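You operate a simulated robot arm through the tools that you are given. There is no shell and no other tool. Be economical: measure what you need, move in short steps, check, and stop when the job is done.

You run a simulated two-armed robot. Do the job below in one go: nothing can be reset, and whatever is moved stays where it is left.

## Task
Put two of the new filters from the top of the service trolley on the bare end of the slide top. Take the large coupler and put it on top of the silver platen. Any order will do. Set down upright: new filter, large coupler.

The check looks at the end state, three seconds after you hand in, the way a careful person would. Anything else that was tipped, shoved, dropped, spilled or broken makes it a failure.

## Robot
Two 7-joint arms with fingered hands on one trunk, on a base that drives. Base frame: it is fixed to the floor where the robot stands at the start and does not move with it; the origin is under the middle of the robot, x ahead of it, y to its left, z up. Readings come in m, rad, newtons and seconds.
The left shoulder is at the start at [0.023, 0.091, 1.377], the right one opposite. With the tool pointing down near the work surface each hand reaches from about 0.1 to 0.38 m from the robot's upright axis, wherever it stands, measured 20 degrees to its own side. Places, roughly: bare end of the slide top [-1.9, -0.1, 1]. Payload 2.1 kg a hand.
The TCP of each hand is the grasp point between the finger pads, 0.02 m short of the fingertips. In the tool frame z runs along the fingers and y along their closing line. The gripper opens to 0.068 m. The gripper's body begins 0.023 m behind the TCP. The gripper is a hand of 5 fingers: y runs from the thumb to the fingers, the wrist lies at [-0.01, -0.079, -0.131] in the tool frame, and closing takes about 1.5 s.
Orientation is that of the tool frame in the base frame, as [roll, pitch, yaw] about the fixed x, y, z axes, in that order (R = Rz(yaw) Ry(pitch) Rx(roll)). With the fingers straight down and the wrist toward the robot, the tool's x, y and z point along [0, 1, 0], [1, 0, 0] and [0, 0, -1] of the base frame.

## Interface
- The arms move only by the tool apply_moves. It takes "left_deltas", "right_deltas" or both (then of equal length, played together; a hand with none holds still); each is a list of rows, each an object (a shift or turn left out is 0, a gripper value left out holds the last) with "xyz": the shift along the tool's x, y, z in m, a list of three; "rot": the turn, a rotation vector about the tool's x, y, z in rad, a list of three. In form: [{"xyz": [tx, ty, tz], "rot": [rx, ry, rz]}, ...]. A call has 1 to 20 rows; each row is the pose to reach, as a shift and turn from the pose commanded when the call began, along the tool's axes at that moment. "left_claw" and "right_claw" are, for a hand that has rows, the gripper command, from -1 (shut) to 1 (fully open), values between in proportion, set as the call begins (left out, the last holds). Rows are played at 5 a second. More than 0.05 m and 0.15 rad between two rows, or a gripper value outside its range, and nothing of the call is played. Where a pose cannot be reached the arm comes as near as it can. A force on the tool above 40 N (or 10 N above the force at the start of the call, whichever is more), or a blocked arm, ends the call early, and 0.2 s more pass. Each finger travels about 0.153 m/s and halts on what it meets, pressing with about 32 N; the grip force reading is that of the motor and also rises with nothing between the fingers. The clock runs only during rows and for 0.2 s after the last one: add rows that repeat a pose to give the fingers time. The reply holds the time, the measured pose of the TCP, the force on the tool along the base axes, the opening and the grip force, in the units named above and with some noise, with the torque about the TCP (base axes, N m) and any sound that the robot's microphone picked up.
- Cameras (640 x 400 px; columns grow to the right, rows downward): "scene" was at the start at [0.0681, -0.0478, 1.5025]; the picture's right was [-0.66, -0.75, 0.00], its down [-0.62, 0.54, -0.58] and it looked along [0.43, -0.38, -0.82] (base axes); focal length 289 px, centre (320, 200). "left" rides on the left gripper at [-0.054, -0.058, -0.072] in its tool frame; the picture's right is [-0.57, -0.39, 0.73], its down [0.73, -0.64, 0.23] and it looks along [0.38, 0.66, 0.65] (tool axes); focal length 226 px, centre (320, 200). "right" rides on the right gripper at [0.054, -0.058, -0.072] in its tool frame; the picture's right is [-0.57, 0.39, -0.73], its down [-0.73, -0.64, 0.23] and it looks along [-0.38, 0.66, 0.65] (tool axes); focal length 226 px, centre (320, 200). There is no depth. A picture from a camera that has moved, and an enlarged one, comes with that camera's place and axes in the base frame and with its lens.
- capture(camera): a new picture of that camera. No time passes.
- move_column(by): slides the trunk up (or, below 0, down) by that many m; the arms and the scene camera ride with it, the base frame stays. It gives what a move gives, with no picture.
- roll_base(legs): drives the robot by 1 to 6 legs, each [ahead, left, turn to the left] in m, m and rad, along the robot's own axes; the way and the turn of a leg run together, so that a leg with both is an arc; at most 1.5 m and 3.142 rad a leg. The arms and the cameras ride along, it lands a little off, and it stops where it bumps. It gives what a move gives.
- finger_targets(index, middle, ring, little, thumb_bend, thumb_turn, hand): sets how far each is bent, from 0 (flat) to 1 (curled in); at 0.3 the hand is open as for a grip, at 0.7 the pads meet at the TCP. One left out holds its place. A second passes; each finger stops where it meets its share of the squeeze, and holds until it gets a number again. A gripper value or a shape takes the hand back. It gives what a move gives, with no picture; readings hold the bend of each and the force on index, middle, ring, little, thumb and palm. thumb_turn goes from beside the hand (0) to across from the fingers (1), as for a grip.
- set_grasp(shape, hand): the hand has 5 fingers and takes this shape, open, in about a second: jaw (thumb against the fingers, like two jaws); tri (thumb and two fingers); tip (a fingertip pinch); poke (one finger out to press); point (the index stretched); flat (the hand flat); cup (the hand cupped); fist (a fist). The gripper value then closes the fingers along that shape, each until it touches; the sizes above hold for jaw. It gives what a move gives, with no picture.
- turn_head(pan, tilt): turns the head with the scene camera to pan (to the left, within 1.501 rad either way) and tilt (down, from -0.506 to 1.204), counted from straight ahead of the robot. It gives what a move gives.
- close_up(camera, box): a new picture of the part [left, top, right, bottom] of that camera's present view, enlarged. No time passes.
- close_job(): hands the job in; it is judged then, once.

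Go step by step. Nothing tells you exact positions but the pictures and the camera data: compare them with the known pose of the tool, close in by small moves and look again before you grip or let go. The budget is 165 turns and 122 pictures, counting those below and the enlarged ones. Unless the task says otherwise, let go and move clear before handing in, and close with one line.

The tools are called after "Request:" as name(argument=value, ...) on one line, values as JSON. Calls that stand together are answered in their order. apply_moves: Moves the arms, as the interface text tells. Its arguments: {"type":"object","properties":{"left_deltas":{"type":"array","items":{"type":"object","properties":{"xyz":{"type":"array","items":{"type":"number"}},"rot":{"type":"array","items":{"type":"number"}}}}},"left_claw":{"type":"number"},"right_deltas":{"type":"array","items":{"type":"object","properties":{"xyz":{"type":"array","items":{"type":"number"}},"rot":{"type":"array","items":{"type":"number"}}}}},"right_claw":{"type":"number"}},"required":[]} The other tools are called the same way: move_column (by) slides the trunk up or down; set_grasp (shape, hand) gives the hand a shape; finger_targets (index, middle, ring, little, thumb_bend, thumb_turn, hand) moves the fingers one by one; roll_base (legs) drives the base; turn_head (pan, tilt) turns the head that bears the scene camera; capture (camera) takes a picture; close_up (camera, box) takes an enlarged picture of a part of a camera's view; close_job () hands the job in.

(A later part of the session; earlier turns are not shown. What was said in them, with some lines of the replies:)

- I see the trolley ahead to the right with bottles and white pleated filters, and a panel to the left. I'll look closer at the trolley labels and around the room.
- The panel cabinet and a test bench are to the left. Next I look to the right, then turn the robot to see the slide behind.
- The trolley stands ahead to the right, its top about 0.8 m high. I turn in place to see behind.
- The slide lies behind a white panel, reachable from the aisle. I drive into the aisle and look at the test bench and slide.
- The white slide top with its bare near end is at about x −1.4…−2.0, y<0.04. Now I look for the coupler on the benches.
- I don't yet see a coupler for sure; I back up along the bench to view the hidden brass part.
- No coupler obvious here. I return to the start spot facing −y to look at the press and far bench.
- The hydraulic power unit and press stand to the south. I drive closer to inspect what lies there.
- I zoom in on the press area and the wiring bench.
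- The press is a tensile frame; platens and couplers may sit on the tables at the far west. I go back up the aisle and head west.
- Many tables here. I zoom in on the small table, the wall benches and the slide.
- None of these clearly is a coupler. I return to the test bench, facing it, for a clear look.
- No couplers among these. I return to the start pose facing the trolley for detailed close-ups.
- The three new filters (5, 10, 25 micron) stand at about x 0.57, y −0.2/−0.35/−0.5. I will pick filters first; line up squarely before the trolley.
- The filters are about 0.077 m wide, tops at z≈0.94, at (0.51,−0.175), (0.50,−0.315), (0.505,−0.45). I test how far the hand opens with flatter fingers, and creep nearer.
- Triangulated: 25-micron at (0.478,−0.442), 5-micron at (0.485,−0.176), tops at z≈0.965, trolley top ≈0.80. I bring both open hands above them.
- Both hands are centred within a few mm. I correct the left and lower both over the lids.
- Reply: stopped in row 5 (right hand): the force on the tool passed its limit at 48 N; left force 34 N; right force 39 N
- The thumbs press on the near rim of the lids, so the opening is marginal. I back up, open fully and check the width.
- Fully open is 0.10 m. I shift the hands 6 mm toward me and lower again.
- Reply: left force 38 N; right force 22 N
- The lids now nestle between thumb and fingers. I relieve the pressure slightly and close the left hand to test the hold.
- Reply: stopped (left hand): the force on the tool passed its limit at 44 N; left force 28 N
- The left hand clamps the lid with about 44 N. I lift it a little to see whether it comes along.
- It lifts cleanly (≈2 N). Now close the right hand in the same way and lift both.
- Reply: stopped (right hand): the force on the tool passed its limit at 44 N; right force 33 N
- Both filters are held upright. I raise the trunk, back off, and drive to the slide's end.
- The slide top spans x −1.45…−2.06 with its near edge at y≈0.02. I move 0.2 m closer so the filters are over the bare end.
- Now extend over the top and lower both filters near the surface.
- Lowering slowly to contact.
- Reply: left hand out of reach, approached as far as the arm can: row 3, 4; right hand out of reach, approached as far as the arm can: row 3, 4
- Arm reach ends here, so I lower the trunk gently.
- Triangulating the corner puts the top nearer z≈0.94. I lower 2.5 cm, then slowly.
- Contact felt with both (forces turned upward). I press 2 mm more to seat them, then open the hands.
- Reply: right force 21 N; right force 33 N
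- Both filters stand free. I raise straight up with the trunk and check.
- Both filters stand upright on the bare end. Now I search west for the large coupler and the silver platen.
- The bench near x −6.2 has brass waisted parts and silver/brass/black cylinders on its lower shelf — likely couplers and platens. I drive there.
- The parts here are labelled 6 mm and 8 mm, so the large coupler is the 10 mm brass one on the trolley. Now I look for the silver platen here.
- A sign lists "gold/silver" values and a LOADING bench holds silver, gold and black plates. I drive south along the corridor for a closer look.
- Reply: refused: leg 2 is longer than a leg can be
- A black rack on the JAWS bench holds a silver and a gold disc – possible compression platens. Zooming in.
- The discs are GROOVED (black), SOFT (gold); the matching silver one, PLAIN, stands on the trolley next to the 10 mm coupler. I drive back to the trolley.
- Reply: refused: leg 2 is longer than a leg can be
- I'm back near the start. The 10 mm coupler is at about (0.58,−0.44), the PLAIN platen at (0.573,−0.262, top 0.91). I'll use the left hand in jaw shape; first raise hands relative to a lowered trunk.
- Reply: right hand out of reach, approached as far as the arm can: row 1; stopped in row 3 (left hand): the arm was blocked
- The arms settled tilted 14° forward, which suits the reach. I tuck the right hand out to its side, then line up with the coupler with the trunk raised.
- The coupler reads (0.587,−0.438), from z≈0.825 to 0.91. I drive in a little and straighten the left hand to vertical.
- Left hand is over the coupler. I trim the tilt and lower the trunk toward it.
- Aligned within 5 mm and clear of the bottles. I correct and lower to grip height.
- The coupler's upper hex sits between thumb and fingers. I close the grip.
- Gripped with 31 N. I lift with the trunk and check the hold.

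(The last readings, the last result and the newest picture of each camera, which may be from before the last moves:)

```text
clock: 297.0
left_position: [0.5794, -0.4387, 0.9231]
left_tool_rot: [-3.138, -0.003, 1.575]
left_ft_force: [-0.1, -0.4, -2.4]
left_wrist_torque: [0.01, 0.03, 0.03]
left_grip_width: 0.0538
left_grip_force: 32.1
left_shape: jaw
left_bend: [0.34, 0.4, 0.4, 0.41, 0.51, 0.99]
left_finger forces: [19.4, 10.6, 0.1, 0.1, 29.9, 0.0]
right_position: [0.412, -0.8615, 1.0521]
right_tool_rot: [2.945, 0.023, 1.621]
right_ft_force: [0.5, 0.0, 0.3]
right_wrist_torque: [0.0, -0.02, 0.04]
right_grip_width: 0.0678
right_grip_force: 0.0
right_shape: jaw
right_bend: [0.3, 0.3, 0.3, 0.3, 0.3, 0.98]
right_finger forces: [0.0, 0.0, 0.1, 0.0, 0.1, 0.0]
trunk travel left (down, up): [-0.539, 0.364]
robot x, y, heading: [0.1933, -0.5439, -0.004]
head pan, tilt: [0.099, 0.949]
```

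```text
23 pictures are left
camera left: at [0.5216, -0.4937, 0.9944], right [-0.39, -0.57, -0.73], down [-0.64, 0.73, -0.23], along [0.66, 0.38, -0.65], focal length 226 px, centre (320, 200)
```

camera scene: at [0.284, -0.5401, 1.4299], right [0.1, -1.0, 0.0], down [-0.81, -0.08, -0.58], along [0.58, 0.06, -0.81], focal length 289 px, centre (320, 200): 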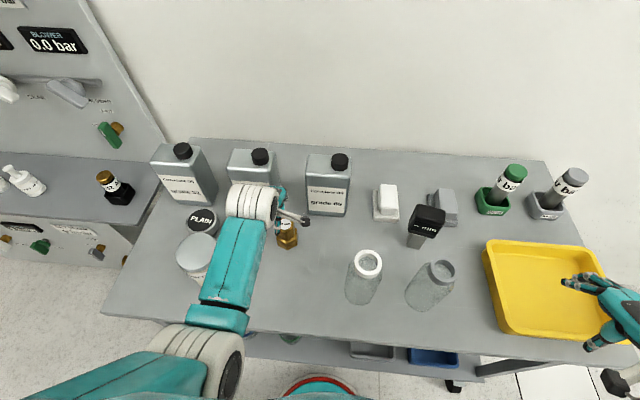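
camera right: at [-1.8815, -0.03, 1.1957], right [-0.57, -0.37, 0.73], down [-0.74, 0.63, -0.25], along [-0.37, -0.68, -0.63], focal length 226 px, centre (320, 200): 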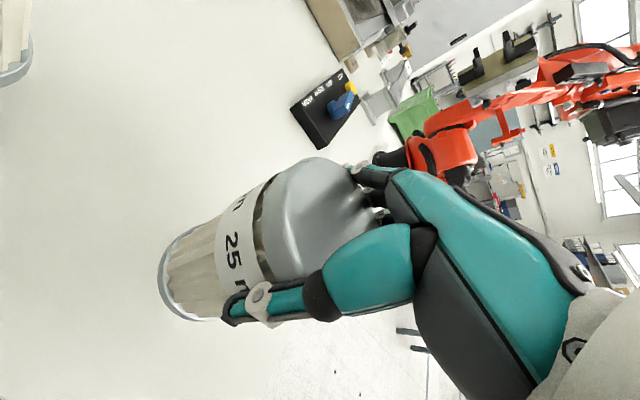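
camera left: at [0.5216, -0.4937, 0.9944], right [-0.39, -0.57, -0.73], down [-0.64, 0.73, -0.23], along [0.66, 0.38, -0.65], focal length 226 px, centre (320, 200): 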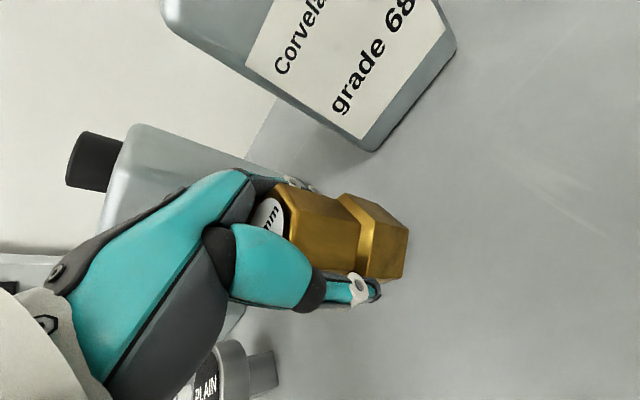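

The coupler is held upright. I raise it clear and shift the base left toward the platen, then yaw the hand so the thumb avoids the remaining filter.

Request:
move_column(by=0.19)

Request:
roll_base(legs=[[0, 0.17, 0]])

Request:
apply_moves(left_deltas=[{"rot": [0, 0, 0.1]}, {"rot": [0, 0, 0.2]}, {"rot": [0, 0, 0.3]}, {"rot": [0, 0, 0.4]}, {"rot": [0, 0, 0.4]}])

Request:
capture(camera="left")

Request:
capture(camera="scene")

```text
clock: 299.1
left_position: [0.5815, -0.4382, 1.1116]
left_tool_rot: [-3.139, -0.003, 1.575]
left_ft_force: [-0.7, 0.4, -2.0]
left_wrist_torque: [-0.03, 0.0, 0.01]
left_grip_width: 0.0542
left_grip_force: 31.8
left_shape: jaw
left_bend: [0.34, 0.4, 0.4, 0.41, 0.51, 0.99]
left_finger forces: [19.2, 10.5, 0.0, 0.0, 30.0, 0.0]
right_position: [0.4124, -0.8612, 1.2411]
right_tool_rot: [2.943, 0.02, 1.622]
right_ft_force: [1.1, -0.1, -0.7]
right_wrist_torque: [0.01, 0.02, -0.03]
right_grip_width: 0.068
right_grip_force: 0.0
right_shape: jaw
right_bend: [0.3, 0.3, 0.3, 0.3, 0.3, 0.98]
right_finger forces: [0.0, 0.0, 0.0, 0.0, 0.0, 0.1]
trunk travel left (down, up): [-0.729, 0.174]
robot x, y, heading: [0.1967, -0.5475, -0.005]
head pan, tilt: [0.099, 0.949]
```

```text
clock: 300.5
left_position: [0.5807, -0.2695, 1.1122]
left_tool_rot: [-3.14, -0.001, 1.574]
left_ft_force: [0.3, 0.3, -2.8]
left_wrist_torque: [0.0, 0.03, -0.01]
left_grip_width: 0.0538
left_grip_force: 31.7
left_shape: jaw
left_bend: [0.34, 0.4, 0.4, 0.41, 0.51, 0.99]
left_finger forces: [19.2, 10.4, 0.0, 0.1, 29.9, 0.0]
right_position: [0.4116, -0.6923, 1.2423]
right_tool_rot: [2.944, 0.023, 1.621]
right_ft_force: [-1.1, -0.3, -0.3]
right_wrist_torque: [0.04, -0.01, 0.02]
right_grip_width: 0.068
right_grip_force: 0.1
right_shape: jaw
right_bend: [0.3, 0.3, 0.3, 0.3, 0.3, 0.98]
right_finger forces: [0.0, 0.0, 0.1, 0.0, 0.0, 0.1]
trunk travel left (down, up): [-0.729, 0.174]
robot x, y, heading: [0.1964, -0.3794, -0.006]
head pan, tilt: [0.099, 0.949]
```

```text
clock: 301.7
left_position: [0.5807, -0.2702, 1.1127]
left_tool_rot: [-3.14, -0.002, 1.171]
left_ft_force: [-0.9, 1.1, -3.0]
left_wrist_torque: [0.02, 0.0, 0.02]
left_grip_width: 0.054
left_grip_force: 31.9
left_shape: jaw
left_bend: [0.34, 0.4, 0.4, 0.41, 0.51, 0.99]
left_finger forces: [19.2, 10.5, 0.0, 0.0, 29.8, 0.0]
right_position: [0.412, -0.6933, 1.2416]
right_tool_rot: [2.946, 0.022, 1.619]
right_ft_force: [-0.7, 0.2, 1.1]
right_wrist_torque: [-0.03, 0.01, 0.0]
right_grip_width: 0.0681
right_grip_force: 0.1
right_shape: jaw
right_bend: [0.3, 0.3, 0.3, 0.3, 0.3, 0.98]
right_finger forces: [0.1, 0.0, 0.1, 0.0, 0.0, 0.1]
trunk travel left (down, up): [-0.729, 0.174]
robot x, y, heading: [0.1977, -0.3801, -0.003]
head pan, tilt: [0.099, 0.949]
```

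```text
22 pictures are left
camera left: at [0.5051, -0.2985, 1.1849], right [-0.58, -0.37, -0.73], down [-0.31, 0.92, -0.23], along [0.76, 0.09, -0.65], focal length 226 px, centre (320, 200)
```

left: 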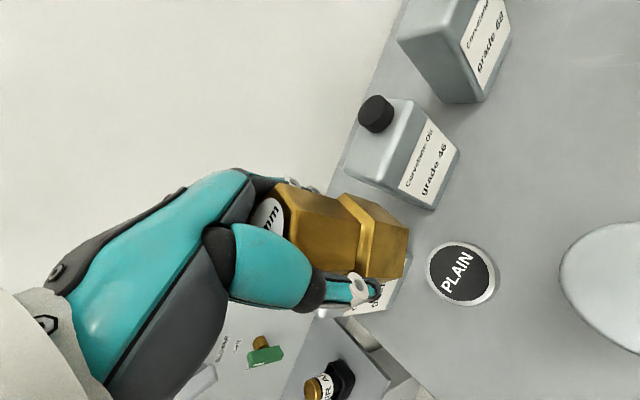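

```text
21 pictures are left
camera scene: at [0.2785, -0.3715, 1.616], right [0.1, -1.0, 0.0], down [-0.81, -0.08, -0.58], along [0.58, 0.06, -0.81], focal length 289 px, centre (320, 200)
```

scene: 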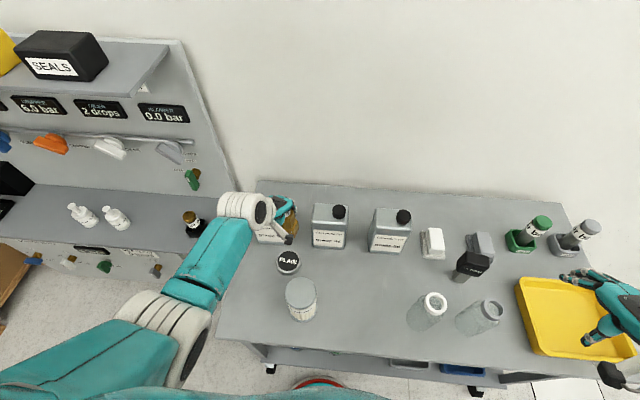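

PLAIN's centre comes out at about (0.576,−0.263). I shift over it and lower to 2 cm above.

Request:
apply_moves(left_deltas=[{"xyz": [0.0045, -0.007, 0]}, {"xyz": [0.0045, -0.007, 0]}])

Request:
move_column(by=-0.1)

Request:
capture(camera="left")

Request:
close_up(camera="scene", box=[220, 170, 380, 270])

```text
clock: 302.3
left_position: [0.5764, -0.264, 1.1128]
left_tool_rot: [-3.139, -0.002, 1.172]
left_ft_force: [0.6, 0.5, -2.3]
left_wrist_torque: [-0.01, 0.0, -0.01]
left_grip_width: 0.0537
left_grip_force: 31.6
left_shape: jaw
left_bend: [0.34, 0.4, 0.4, 0.41, 0.51, 0.99]
left_finger forces: [19.1, 10.5, 0.0, 0.1, 29.8, 0.0]
right_position: [0.4122, -0.6924, 1.2409]
right_tool_rot: [2.944, 0.022, 1.618]
right_ft_force: [0.2, 0.2, 0.1]
right_wrist_torque: [0.01, -0.03, -0.03]
right_grip_width: 0.068
right_grip_force: 0.0
right_shape: jaw
right_bend: [0.3, 0.3, 0.3, 0.3, 0.3, 0.98]
right_finger forces: [0.0, 0.0, 0.0, 0.1, 0.0, 0.0]
trunk travel left (down, up): [-0.729, 0.174]
robot x, y, heading: [0.1937, -0.3757, -0.001]
head pan, tilt: [0.099, 0.949]
```

```text
clock: 303.6
left_position: [0.577, -0.2617, 1.0127]
left_tool_rot: [-3.139, -0.001, 1.171]
left_ft_force: [0.8, 0.6, -2.4]
left_wrist_torque: [-0.02, 0.0, -0.01]
left_grip_width: 0.0538
left_grip_force: 31.8
left_shape: jaw
left_bend: [0.34, 0.4, 0.4, 0.41, 0.51, 0.99]
left_finger forces: [19.1, 10.5, 0.1, 0.0, 29.8, 0.0]
right_position: [0.4114, -0.6921, 1.1416]
right_tool_rot: [2.945, 0.022, 1.619]
right_ft_force: [-0.5, -0.3, 0.1]
right_wrist_torque: [0.0, -0.02, 0.0]
right_grip_width: 0.0678
right_grip_force: 0.1
right_shape: jaw
right_bend: [0.3, 0.3, 0.3, 0.3, 0.3, 0.98]
right_finger forces: [0.0, 0.0, 0.0, 0.0, 0.0, 0.1]
trunk travel left (down, up): [-0.629, 0.274]
robot x, y, heading: [0.1976, -0.3767, -0.001]
head pan, tilt: [0.099, 0.949]
```

```text
20 pictures are left
camera left: at [0.5008, -0.2914, 1.0847], right [-0.58, -0.37, -0.73], down [-0.31, 0.92, -0.23], along [0.76, 0.09, -0.65], focal length 226 px, centre (320, 200)
```

left: 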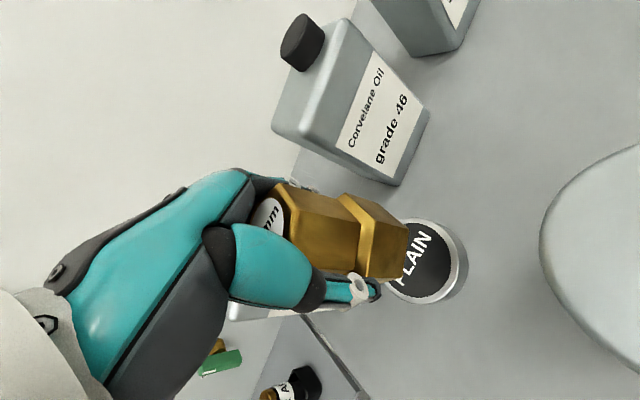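

```text
4.00 times, centred on (300, 220) of scene
camera zoom: at [0.2808, -0.3714, 1.5161], right [0.1, -1.0, 0.0], down [-0.81, -0.08, -0.58], along [0.58, 0.06, -0.81], focal length 1156 px, centre (400, 120)
```

zoom: 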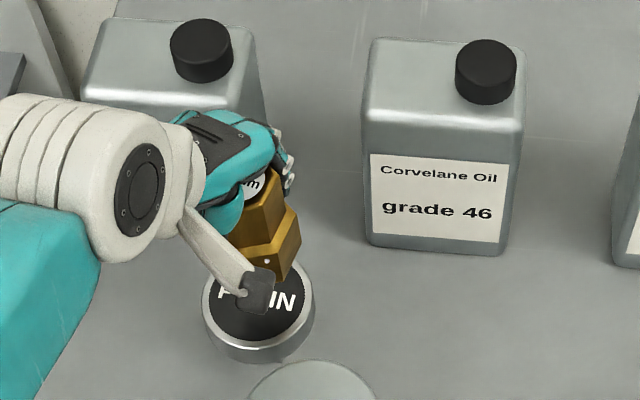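

Coupler and disc are aligned within a few mm by both views. I lower gently.

Request:
move_column(by=-0.022)

Request:
close_up(camera="left", box=[300, 170, 500, 330])

```text
clock: 304.3
left_position: [0.5771, -0.2627, 0.9896]
left_tool_rot: [-3.138, -0.001, 1.173]
left_ft_force: [0.1, 0.8, -3.0]
left_wrist_torque: [-0.03, 0.01, 0.0]
left_grip_width: 0.0538
left_grip_force: 32.3
left_shape: jaw
left_bend: [0.34, 0.4, 0.4, 0.41, 0.51, 0.99]
left_finger forces: [19.0, 10.6, 0.0, 0.0, 29.7, 0.0]
right_position: [0.4109, -0.6928, 1.1185]
right_tool_rot: [2.945, 0.022, 1.618]
right_ft_force: [0.0, -0.5, 0.8]
right_wrist_torque: [-0.05, 0.0, -0.01]
right_grip_width: 0.0677
right_grip_force: 0.1
right_shape: jaw
right_bend: [0.3, 0.3, 0.3, 0.3, 0.3, 0.98]
right_finger forces: [0.1, 0.0, 0.0, 0.0, 0.0, 0.0]
trunk travel left (down, up): [-0.607, 0.296]
robot x, y, heading: [0.1968, -0.3782, -0.008]
head pan, tilt: [0.099, 0.949]
```

```text
2.50 times, centred on (400, 250) of left
camera zoom: at [0.5008, -0.2915, 1.0626], right [-0.58, -0.37, -0.73], down [-0.31, 0.92, -0.23], along [0.76, 0.09, -0.65], focal length 565 px, centre (120, 75)
```

zoom: 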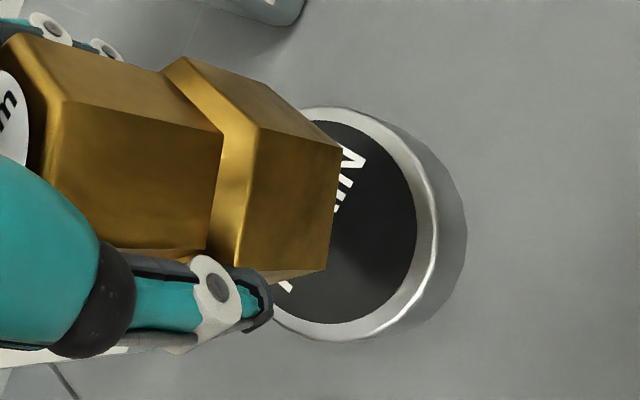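

By geometry the coupler is centred within ~4 mm and still ~3 cm above. I trim +3 mm in y and lower further.

Request:
apply_moves(left_deltas=[{"xyz": [0.0028, -0.0016, 0]}, {"xyz": [0.0028, -0.0016, 0]}])

Request:
move_column(by=-0.018)

Request:
close_up(camera="left", box=[300, 170, 500, 330])

```text
clock: 304.9
left_position: [0.5766, -0.2593, 0.9896]
left_tool_rot: [-3.14, -0.001, 1.173]
left_ft_force: [-1.3, 0.5, -2.3]
left_wrist_torque: [0.01, 0.0, -0.01]
left_grip_width: 0.0537
left_grip_force: 32.1
left_shape: jaw
left_bend: [0.34, 0.4, 0.4, 0.41, 0.51, 0.99]
left_finger forces: [19.0, 10.6, 0.1, 0.0, 29.8, 0.0]
right_position: [0.4129, -0.695, 1.1189]
right_tool_rot: [2.945, 0.024, 1.618]
right_ft_force: [0.9, 0.9, 0.5]
right_wrist_torque: [0.05, 0.0, 0.04]
right_grip_width: 0.0685
right_grip_force: 0.1
right_shape: jaw
right_bend: [0.3, 0.3, 0.3, 0.3, 0.3, 0.98]
right_finger forces: [0.0, 0.0, 0.0, 0.0, 0.0, 0.0]
trunk travel left (down, up): [-0.607, 0.296]
robot x, y, heading: [0.1955, -0.378, -0.001]
head pan, tilt: [0.099, 0.949]
```

```text
clock: 305.6
left_position: [0.577, -0.259, 0.9721]
left_tool_rot: [-3.14, -0.003, 1.173]
left_ft_force: [-0.1, 0.5, -2.1]
left_wrist_torque: [-0.01, -0.01, 0.01]
left_grip_width: 0.0538
left_grip_force: 32.5
left_shape: jaw
left_bend: [0.34, 0.4, 0.4, 0.41, 0.51, 0.99]
left_finger forces: [19.1, 10.5, 0.1, 0.1, 29.7, 0.1]
right_position: [0.411, -0.6923, 1.1026]
right_tool_rot: [2.946, 0.024, 1.62]
right_ft_force: [0.1, 1.1, -0.2]
right_wrist_torque: [0.02, 0.01, 0.01]
right_grip_width: 0.068
right_grip_force: 0.1
right_shape: jaw
right_bend: [0.3, 0.3, 0.3, 0.3, 0.3, 0.98]
right_finger forces: [0.1, 0.0, 0.1, 0.0, 0.0, 0.0]
trunk travel left (down, up): [-0.589, 0.314]
robot x, y, heading: [0.1941, -0.379, -0.002]
head pan, tilt: [0.099, 0.949]
```

```text
2.50 times, centred on (400, 250) of left
camera zoom: at [0.5004, -0.2882, 1.0446], right [-0.58, -0.37, -0.73], down [-0.31, 0.92, -0.23], along [0.76, 0.09, -0.65], focal length 565 px, centre (120, 75)
```

zoom: 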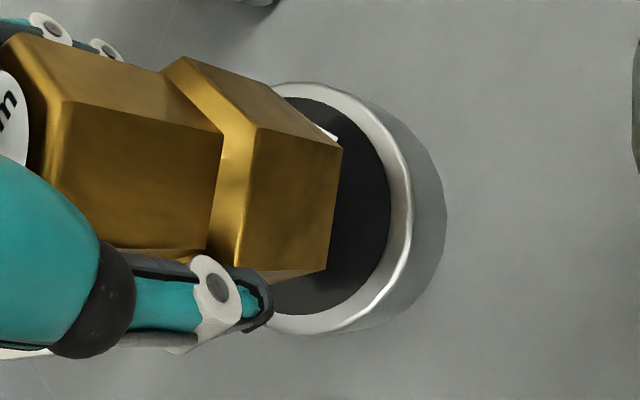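

Request:
move_column(by=-0.01)

Request:
move_column(by=-0.004)

```text
clock: 306.2
left_position: [0.5764, -0.2594, 0.9618]
left_tool_rot: [-3.14, -0.003, 1.173]
left_ft_force: [0.2, 0.0, -2.3]
left_wrist_torque: [0.02, -0.01, -0.03]
left_grip_width: 0.0538
left_grip_force: 32.5
left_shape: jaw
left_bend: [0.34, 0.4, 0.4, 0.41, 0.51, 0.99]
left_finger forces: [19.1, 10.5, 0.0, 0.1, 29.8, 0.1]
right_position: [0.4111, -0.6914, 1.0919]
right_tool_rot: [2.944, 0.022, 1.619]
right_ft_force: [-0.6, 0.0, 0.2]
right_wrist_torque: [-0.02, 0.0, 0.04]
right_grip_width: 0.0679
right_grip_force: 0.2
right_shape: jaw
right_bend: [0.3, 0.3, 0.3, 0.3, 0.3, 0.98]
right_finger forces: [0.2, 0.0, 0.0, 0.1, 0.0, 0.1]
trunk travel left (down, up): [-0.579, 0.324]
robot x, y, heading: [0.1962, -0.3795, -0.004]
head pan, tilt: [0.099, 0.949]
```

```text
clock: 306.7
left_position: [0.5774, -0.2597, 0.9586]
left_tool_rot: [-3.139, -0.001, 1.173]
left_ft_force: [0.8, 0.2, -2.5]
left_wrist_torque: [-0.01, 0.01, 0.01]
left_grip_width: 0.054
left_grip_force: 32.0
left_shape: jaw
left_bend: [0.34, 0.4, 0.4, 0.41, 0.51, 0.99]
left_finger forces: [19.1, 10.6, 0.0, 0.0, 29.7, 0.0]
right_position: [0.4121, -0.6918, 1.0876]
right_tool_rot: [2.945, 0.024, 1.62]
right_ft_force: [0.2, 0.0, -1.2]
right_wrist_torque: [0.03, 0.01, -0.01]
right_grip_width: 0.0682
right_grip_force: 0.0
right_shape: jaw
right_bend: [0.3, 0.3, 0.3, 0.3, 0.3, 0.98]
right_finger forces: [0.1, 0.0, 0.0, 0.0, 0.0, 0.1]
trunk travel left (down, up): [-0.575, 0.328]
robot x, y, heading: [0.1973, -0.3763, -0.007]
head pan, tilt: [0.099, 0.949]
```

Request:
move_column(by=-0.004)

Request:
move_column(by=-0.003)

Request:
close_up(camera="left", box=[300, 170, 500, 330])

```text
clock: 307.2
left_position: [0.5762, -0.2596, 0.9543]
left_tool_rot: [-3.14, 0.0, 1.174]
left_ft_force: [-0.5, -0.2, -2.4]
left_wrist_torque: [-0.03, -0.03, 0.03]
left_grip_width: 0.0539
left_grip_force: 32.0
left_shape: jaw
left_bend: [0.34, 0.4, 0.4, 0.41, 0.51, 0.99]
left_finger forces: [19.0, 10.5, 0.1, 0.1, 29.8, 0.0]
right_position: [0.4126, -0.6933, 1.0831]
right_tool_rot: [2.944, 0.022, 1.619]
right_ft_force: [-0.6, -0.2, -0.3]
right_wrist_torque: [-0.02, 0.01, -0.02]
right_grip_width: 0.0678
right_grip_force: 0.0
right_shape: jaw
right_bend: [0.3, 0.3, 0.3, 0.3, 0.3, 0.98]
right_finger forces: [0.0, 0.0, 0.1, 0.0, 0.0, 0.0]
trunk travel left (down, up): [-0.571, 0.332]
robot x, y, heading: [0.1966, -0.3777, -0.003]
head pan, tilt: [0.099, 0.949]
```

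```text
clock: 307.7
left_position: [0.5754, -0.2598, 0.9519]
left_tool_rot: [-3.14, -0.001, 1.174]
left_ft_force: [-0.3, -0.4, -3.2]
left_wrist_torque: [0.0, -0.03, -0.01]
left_grip_width: 0.0536
left_grip_force: 32.5
left_shape: jaw
left_bend: [0.34, 0.4, 0.4, 0.41, 0.51, 0.99]
left_finger forces: [19.1, 10.5, 0.1, 0.0, 29.9, 0.0]
right_position: [0.4109, -0.6927, 1.0809]
right_tool_rot: [2.944, 0.023, 1.617]
right_ft_force: [0.2, 0.0, 0.1]
right_wrist_torque: [-0.04, 0.01, 0.03]
right_grip_width: 0.0678
right_grip_force: 0.1
right_shape: jaw
right_bend: [0.3, 0.3, 0.3, 0.3, 0.3, 0.98]
right_finger forces: [0.0, 0.1, 0.0, 0.0, 0.1, 0.0]
trunk travel left (down, up): [-0.568, 0.335]
robot x, y, heading: [0.1971, -0.3776, -0.005]
head pan, tilt: [0.099, 0.949]
```

```text
2.50 times, centred on (400, 250) of left
camera zoom: at [0.5004, -0.2883, 1.0235], right [-0.58, -0.37, -0.73], down [-0.31, 0.92, -0.23], along [0.76, 0.09, -0.65], focal length 565 px, centre (120, 75)
```

zoom: 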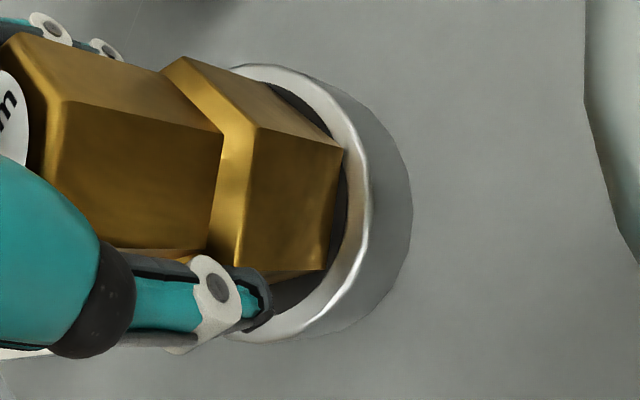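

Nearly there; I trim 4 mm in y and lower the last millimetres.

Request:
apply_moves(left_deltas=[{"xyz": [0.002, 0, 0]}, {"xyz": [0.004, 0, 0]}])

Request:
move_column(by=-0.003)

Request:
move_column(by=-0.003)

```text
clock: 308.3
left_position: [0.5772, -0.2552, 0.9503]
left_tool_rot: [-3.138, -0.003, 1.172]
left_ft_force: [-0.2, 1.1, -2.3]
left_wrist_torque: [-0.03, 0.0, 0.0]
left_grip_width: 0.0538
left_grip_force: 32.6
left_shape: jaw
left_bend: [0.34, 0.4, 0.4, 0.41, 0.51, 0.99]
left_finger forces: [19.2, 10.6, 0.0, 0.0, 29.7, 0.0]
right_position: [0.4113, -0.6928, 1.081]
right_tool_rot: [2.945, 0.021, 1.617]
right_ft_force: [-0.2, 0.4, 0.3]
right_wrist_torque: [-0.02, 0.0, -0.02]
right_grip_width: 0.0679
right_grip_force: 0.1
right_shape: jaw
right_bend: [0.3, 0.3, 0.3, 0.3, 0.3, 0.98]
right_finger forces: [0.0, 0.0, 0.0, 0.1, 0.0, 0.0]
trunk travel left (down, up): [-0.568, 0.335]
robot x, y, heading: [0.1964, -0.3791, -0.007]
head pan, tilt: [0.099, 0.949]
```

```text
clock: 308.9
left_position: [0.5774, -0.2564, 0.9492]
left_tool_rot: [3.138, -0.006, 1.173]
left_ft_force: [-0.3, -0.8, 14.3]
left_wrist_torque: [0.19, 0.06, 0.01]
left_grip_width: 0.0532
left_grip_force: 31.7
left_shape: jaw
left_bend: [0.34, 0.4, 0.4, 0.41, 0.51, 0.99]
left_finger forces: [21.4, 9.9, 0.0, 0.0, 30.9, 0.1]
right_position: [0.4111, -0.6928, 1.0773]
right_tool_rot: [2.946, 0.02, 1.618]
right_ft_force: [0.0, 0.2, 0.0]
right_wrist_torque: [0.02, -0.01, -0.01]
right_grip_width: 0.0681
right_grip_force: 0.0
right_shape: jaw
right_bend: [0.3, 0.3, 0.3, 0.3, 0.3, 0.98]
right_finger forces: [0.0, 0.0, 0.0, 0.0, 0.0, 0.1]
trunk travel left (down, up): [-0.565, 0.338]
robot x, y, heading: [0.1984, -0.3787, 0.0]
head pan, tilt: [0.099, 0.949]
```

```text
clock: 309.4
left_position: [0.5777, -0.257, 0.9487]
left_tool_rot: [3.136, -0.005, 1.175]
left_ft_force: [2.5, -0.5, 37.9]
left_wrist_torque: [0.08, 0.13, 0.05]
left_grip_width: 0.0522
left_grip_force: 31.8
left_shape: jaw
left_bend: [0.34, 0.4, 0.4, 0.41, 0.52, 0.99]
left_finger forces: [23.7, 11.0, 0.0, 0.0, 33.8, 0.1]
right_position: [0.4101, -0.6938, 1.0764]
right_tool_rot: [2.943, 0.021, 1.618]
right_ft_force: [0.2, -0.2, 0.1]
right_wrist_torque: [0.0, 0.0, 0.01]
right_grip_width: 0.0678
right_grip_force: 0.1
right_shape: jaw
right_bend: [0.3, 0.3, 0.3, 0.3, 0.3, 0.98]
right_finger forces: [0.0, 0.0, 0.1, 0.0, 0.0, 0.1]
trunk travel left (down, up): [-0.562, 0.341]
robot x, y, heading: [0.1963, -0.3811, -0.005]
head pan, tilt: [0.099, 0.949]
```

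Contact made, a bit firm. I relieve 3 mm and look before opening.

Request:
move_column(by=0.0035)

Request:
close_up(camera="left", box=[300, 170, 500, 330])

Request:
close_up(camera="scene", box=[220, 170, 380, 270])

```text
clock: 309.9
left_position: [0.5772, -0.2569, 0.9485]
left_tool_rot: [-3.139, -0.005, 1.173]
left_ft_force: [3.2, -2.2, 18.5]
left_wrist_torque: [0.1, -0.03, 0.0]
left_grip_width: 0.0521
left_grip_force: 31.7
left_shape: jaw
left_bend: [0.33, 0.4, 0.4, 0.41, 0.53, 1.0]
left_finger forces: [22.2, 11.7, 0.0, 0.0, 29.5, 0.1]
right_position: [0.4099, -0.6941, 1.0779]
right_tool_rot: [2.944, 0.021, 1.619]
right_ft_force: [0.2, -0.1, -0.5]
right_wrist_torque: [-0.01, 0.01, -0.02]
right_grip_width: 0.0679
right_grip_force: 0.1
right_shape: jaw
right_bend: [0.3, 0.3, 0.3, 0.3, 0.3, 0.98]
right_finger forces: [0.0, 0.1, 0.1, 0.0, 0.1, 0.1]
trunk travel left (down, up): [-0.566, 0.338]
robot x, y, heading: [0.1983, -0.3781, 0.002]
head pan, tilt: [0.099, 0.949]
```

```text
2.50 times, centred on (400, 250) of left
camera zoom: at [0.501, -0.2852, 1.021], right [-0.58, -0.37, -0.73], down [-0.31, 0.92, -0.23], along [0.76, 0.09, -0.65], focal length 565 px, centre (120, 75)
```

zoom: 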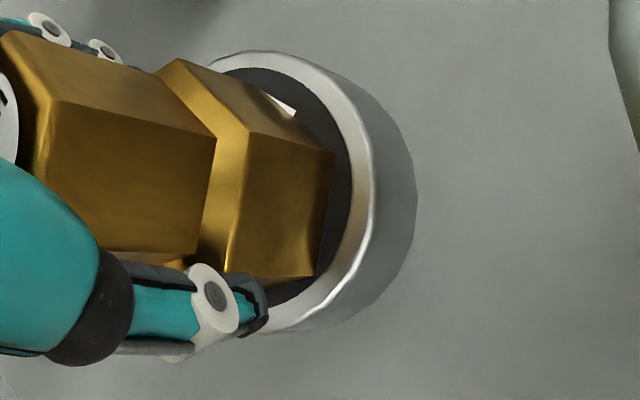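

```text
4.00 times, centred on (300, 220) of scene
camera zoom: at [0.2824, -0.3722, 1.4525], right [0.1, -1.0, 0.0], down [-0.81, -0.08, -0.58], along [0.58, 0.06, -0.81], focal length 1156 px, centre (400, 120)
```

zoom: 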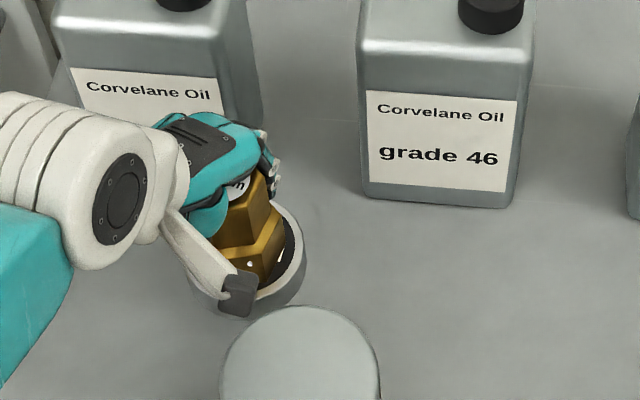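

The coupler sits well centred on the disc. I relieve slightly more, then open in small steps.

Request:
move_column(by=0.002)

Request:
apply_moves(left_deltas=[{"xyz": [0, 0, 0]}, {"xyz": [0, 0, 0]}, {"xyz": [0, 0, 0]}], left_claw=0.65)

Request:
capture(camera="left")

```text
clock: 310.4
left_position: [0.5769, -0.2562, 0.95]
left_tool_rot: [-3.136, -0.002, 1.173]
left_ft_force: [1.6, -0.9, 2.0]
left_wrist_torque: [0.06, -0.06, -0.01]
left_grip_width: 0.0523
left_grip_force: 32.4
left_shape: jaw
left_bend: [0.34, 0.4, 0.4, 0.41, 0.53, 0.99]
left_finger forces: [19.4, 10.8, 0.1, 0.0, 28.2, 0.1]
right_position: [0.4121, -0.6927, 1.0794]
right_tool_rot: [2.944, 0.021, 1.617]
right_ft_force: [-0.2, -0.2, 0.2]
right_wrist_torque: [0.01, 0.01, -0.02]
right_grip_width: 0.0679
right_grip_force: 0.0
right_shape: jaw
right_bend: [0.3, 0.3, 0.3, 0.3, 0.3, 0.98]
right_finger forces: [0.1, 0.0, 0.1, 0.0, 0.0, 0.1]
trunk travel left (down, up): [-0.568, 0.336]
robot x, y, heading: [0.1955, -0.3746, -0.004]
head pan, tilt: [0.099, 0.949]
```

```text
clock: 311.2
left_position: [0.578, -0.2567, 0.9499]
left_tool_rot: [-3.139, -0.002, 1.171]
left_ft_force: [0.7, -1.2, 0.1]
left_wrist_torque: [-0.04, 0.02, 0.0]
left_grip_width: 0.056
left_grip_force: 0.0
left_shape: jaw
left_bend: [0.27, 0.34, 0.32, 0.33, 0.48, 0.99]
left_finger forces: [0.3, 0.0, 0.0, 0.0, 0.0, 0.1]
right_position: [0.4112, -0.6927, 1.0795]
right_tool_rot: [2.945, 0.023, 1.618]
right_ft_force: [0.3, 0.5, 0.3]
right_wrist_torque: [-0.01, -0.01, -0.02]
right_grip_width: 0.0679
right_grip_force: 0.0
right_shape: jaw
right_bend: [0.3, 0.3, 0.3, 0.3, 0.3, 0.98]
right_finger forces: [0.0, 0.1, 0.1, 0.0, 0.1, 0.1]
trunk travel left (down, up): [-0.568, 0.336]
robot x, y, heading: [0.1958, -0.3783, -0.005]
head pan, tilt: [0.099, 0.949]
```

```text
13 pictures are left
camera left: at [0.5018, -0.2847, 1.023], right [-0.58, -0.37, -0.73], down [-0.31, 0.92, -0.23], along [0.76, 0.09, -0.65], focal length 226 px, centre (320, 200)
```

left: 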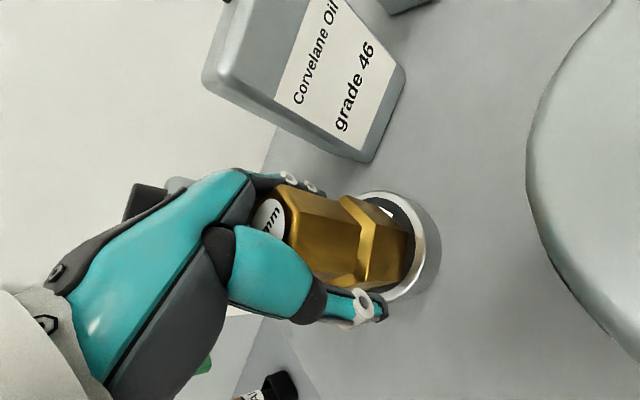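

It stands on the disc. I open fully and raise straight up.

Request:
apply_moves(left_deltas=[{"xyz": [0, 0, 0]}, {"xyz": [0, 0, 0]}, {"xyz": [0, 0, 0]}, {"xyz": [0, 0, 0]}, {"xyz": [0, 0, 0]}], left_claw=1)

Request:
move_column(by=0.03)

Request:
capture(camera="left")

```text
clock: 312.4
left_position: [0.5775, -0.2548, 0.9502]
left_tool_rot: [-3.14, -0.002, 1.173]
left_ft_force: [-0.8, 0.5, 0.9]
left_wrist_torque: [0.01, 0.02, -0.03]
left_grip_width: 0.0678
left_grip_force: 0.0
left_shape: jaw
left_bend: [0.3, 0.3, 0.3, 0.3, 0.3, 0.98]
left_finger forces: [1.0, 0.1, 0.0, 0.1, 1.0, 0.0]
right_position: [0.4114, -0.6928, 1.0805]
right_tool_rot: [2.943, 0.022, 1.62]
right_ft_force: [0.1, -0.7, -0.1]
right_wrist_torque: [0.0, -0.03, 0.01]
right_grip_width: 0.0681
right_grip_force: 0.1
right_shape: jaw
right_bend: [0.3, 0.3, 0.3, 0.3, 0.3, 0.98]
right_finger forces: [0.0, 0.0, 0.1, 0.1, 0.0, 0.0]
trunk travel left (down, up): [-0.568, 0.336]
robot x, y, heading: [0.1973, -0.3807, -0.009]
head pan, tilt: [0.099, 0.949]
```

```text
clock: 313.2
left_position: [0.5779, -0.2554, 0.9803]
left_tool_rot: [-3.14, -0.002, 1.172]
left_ft_force: [0.1, -0.3, -0.1]
left_wrist_torque: [-0.01, 0.01, 0.01]
left_grip_width: 0.0677
left_grip_force: 0.0
left_shape: jaw
left_bend: [0.3, 0.3, 0.3, 0.3, 0.3, 0.98]
left_finger forces: [0.0, 0.0, 0.0, 0.0, 0.0, 0.1]
right_position: [0.4121, -0.6926, 1.1095]
right_tool_rot: [2.944, 0.022, 1.618]
right_ft_force: [0.2, 0.5, -0.7]
right_wrist_torque: [0.02, -0.03, 0.02]
right_grip_width: 0.068
right_grip_force: 0.0
right_shape: jaw
right_bend: [0.3, 0.3, 0.3, 0.3, 0.3, 0.98]
right_finger forces: [0.1, 0.0, 0.0, 0.0, 0.0, 0.0]
trunk travel left (down, up): [-0.598, 0.306]
robot x, y, heading: [0.1926, -0.3805, -0.004]
head pan, tilt: [0.099, 0.949]
```

```text
12 pictures are left
camera left: at [0.5019, -0.2847, 1.0531], right [-0.58, -0.37, -0.73], down [-0.31, 0.92, -0.23], along [0.76, 0.09, -0.65], focal length 226 px, centre (320, 200)
```

left: 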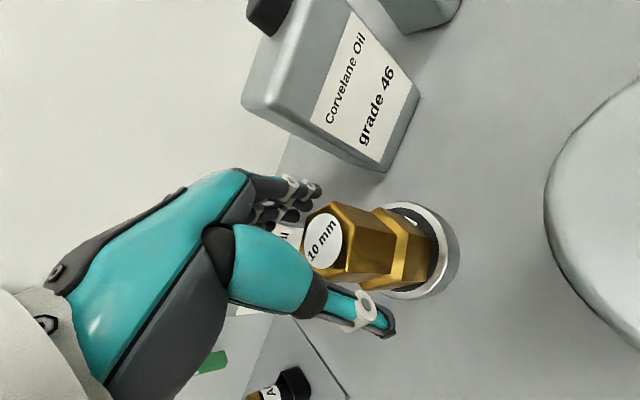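

The coupler stands on the silver platen. I raise well clear, back off and take a final look.

Request:
move_column(by=0.2)

Request:
roll_base(legs=[[-0.3, 0, 0]])

Request:
turn_head(pan=0, tilt=0.7)

Request:
capture(camera="scene")

Request:
close_up(camera="scene", box=[240, 150, 440, 275])

```text
clock: 315.4
left_position: [0.5781, -0.2559, 1.18]
left_tool_rot: [-3.141, -0.002, 1.172]
left_ft_force: [0.7, -0.3, -0.1]
left_wrist_torque: [0.03, 0.02, 0.02]
left_grip_width: 0.0678
left_grip_force: 0.1
left_shape: jaw
left_bend: [0.3, 0.3, 0.3, 0.3, 0.3, 0.98]
left_finger forces: [0.0, 0.0, 0.0, 0.0, 0.0, 0.0]
right_position: [0.413, -0.6919, 1.31]
right_tool_rot: [2.946, 0.021, 1.618]
right_ft_force: [-0.6, -0.1, -1.2]
right_wrist_torque: [0.0, 0.01, 0.0]
right_grip_width: 0.068
right_grip_force: 0.1
right_shape: jaw
right_bend: [0.3, 0.3, 0.3, 0.3, 0.3, 0.98]
right_finger forces: [0.0, 0.0, 0.1, 0.0, 0.0, 0.0]
trunk travel left (down, up): [-0.798, 0.106]
robot x, y, heading: [0.1943, -0.3805, -0.009]
head pan, tilt: [0.099, 0.949]
```

```text
clock: 317.4
left_position: [0.2732, -0.2538, 1.1813]
left_tool_rot: [-3.14, -0.002, 1.176]
left_ft_force: [-0.5, 0.6, -0.3]
left_wrist_torque: [0.0, 0.02, -0.01]
left_grip_width: 0.0676
left_grip_force: 0.1
left_shape: jaw
left_bend: [0.3, 0.3, 0.3, 0.3, 0.3, 0.98]
left_finger forces: [0.0, 0.0, 0.0, 0.0, 0.1, 0.1]
right_position: [0.107, -0.6913, 1.31]
right_tool_rot: [2.943, 0.023, 1.621]
right_ft_force: [-0.6, 0.0, 0.2]
right_wrist_torque: [0.0, -0.01, -0.03]
right_grip_width: 0.068
right_grip_force: 0.0
right_shape: jaw
right_bend: [0.3, 0.3, 0.3, 0.3, 0.3, 0.98]
right_finger forces: [0.0, 0.0, 0.1, 0.0, 0.0, 0.0]
trunk travel left (down, up): [-0.798, 0.106]
robot x, y, heading: [-0.1061, -0.3738, 0.0]
head pan, tilt: [0.099, 0.949]
```

```text
clock: 318.2
left_position: [0.2743, -0.2543, 1.1813]
left_tool_rot: [3.141, -0.002, 1.173]
left_ft_force: [0.2, -0.2, -0.5]
left_wrist_torque: [-0.01, 0.0, 0.05]
left_grip_width: 0.068
left_grip_force: 0.0
left_shape: jaw
left_bend: [0.3, 0.3, 0.3, 0.3, 0.3, 0.98]
left_finger forces: [0.0, 0.0, 0.0, 0.1, 0.0, 0.1]
right_position: [0.1088, -0.6915, 1.3103]
right_tool_rot: [2.943, 0.023, 1.621]
right_ft_force: [0.1, -0.5, 0.2]
right_wrist_torque: [0.01, 0.01, -0.02]
right_grip_width: 0.0679
right_grip_force: 0.0
right_shape: jaw
right_bend: [0.3, 0.3, 0.3, 0.3, 0.3, 0.98]
right_finger forces: [0.0, 0.1, 0.0, 0.0, 0.1, 0.1]
trunk travel left (down, up): [-0.798, 0.106]
robot x, y, heading: [-0.1103, -0.3798, -0.008]
head pan, tilt: [0.0, 0.7]
```

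```text
11 pictures are left
camera scene: at [-0.0132, -0.3776, 1.7043], right [0.0, -1.0, 0.0], down [-0.64, 0.0, -0.76], along [0.76, 0.0, -0.64], focal length 289 px, centre (320, 200)
```

scene: 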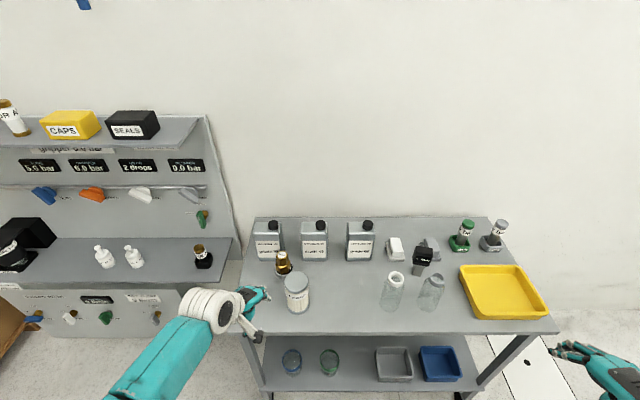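

```text
3.20 times, centred on (340, 212) of scene
camera zoom: at [-0.0132, -0.3776, 1.7043], right [0.0, -1.0, 0.0], down [-0.64, 0.0, -0.76], along [0.76, 0.0, -0.64], focal length 924 px, centre (256, 160)
```

zoom: 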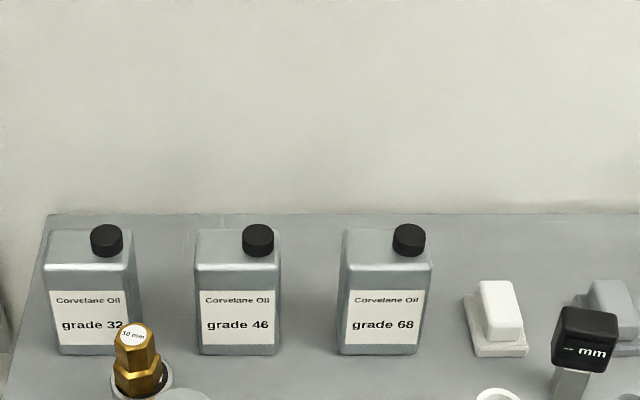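

Everything stands as intended: two filters on the slide's bare end, and the 10 mm coupler upright on the silver PLAIN platen. I'm handing in.

Request:
close_job()

```text
The job is handed in.
```

I put the 5 micron and 25 micron filters upright on the bare end of the slide top, and stood the 10 mm coupler upright on the silver platen. I took the 10 mm one as the large coupler because the others I found are 6 mm and 8 mm, and the disc marked PLAIN as the silver platen because it matches the black and gold ones on the jaws bench.
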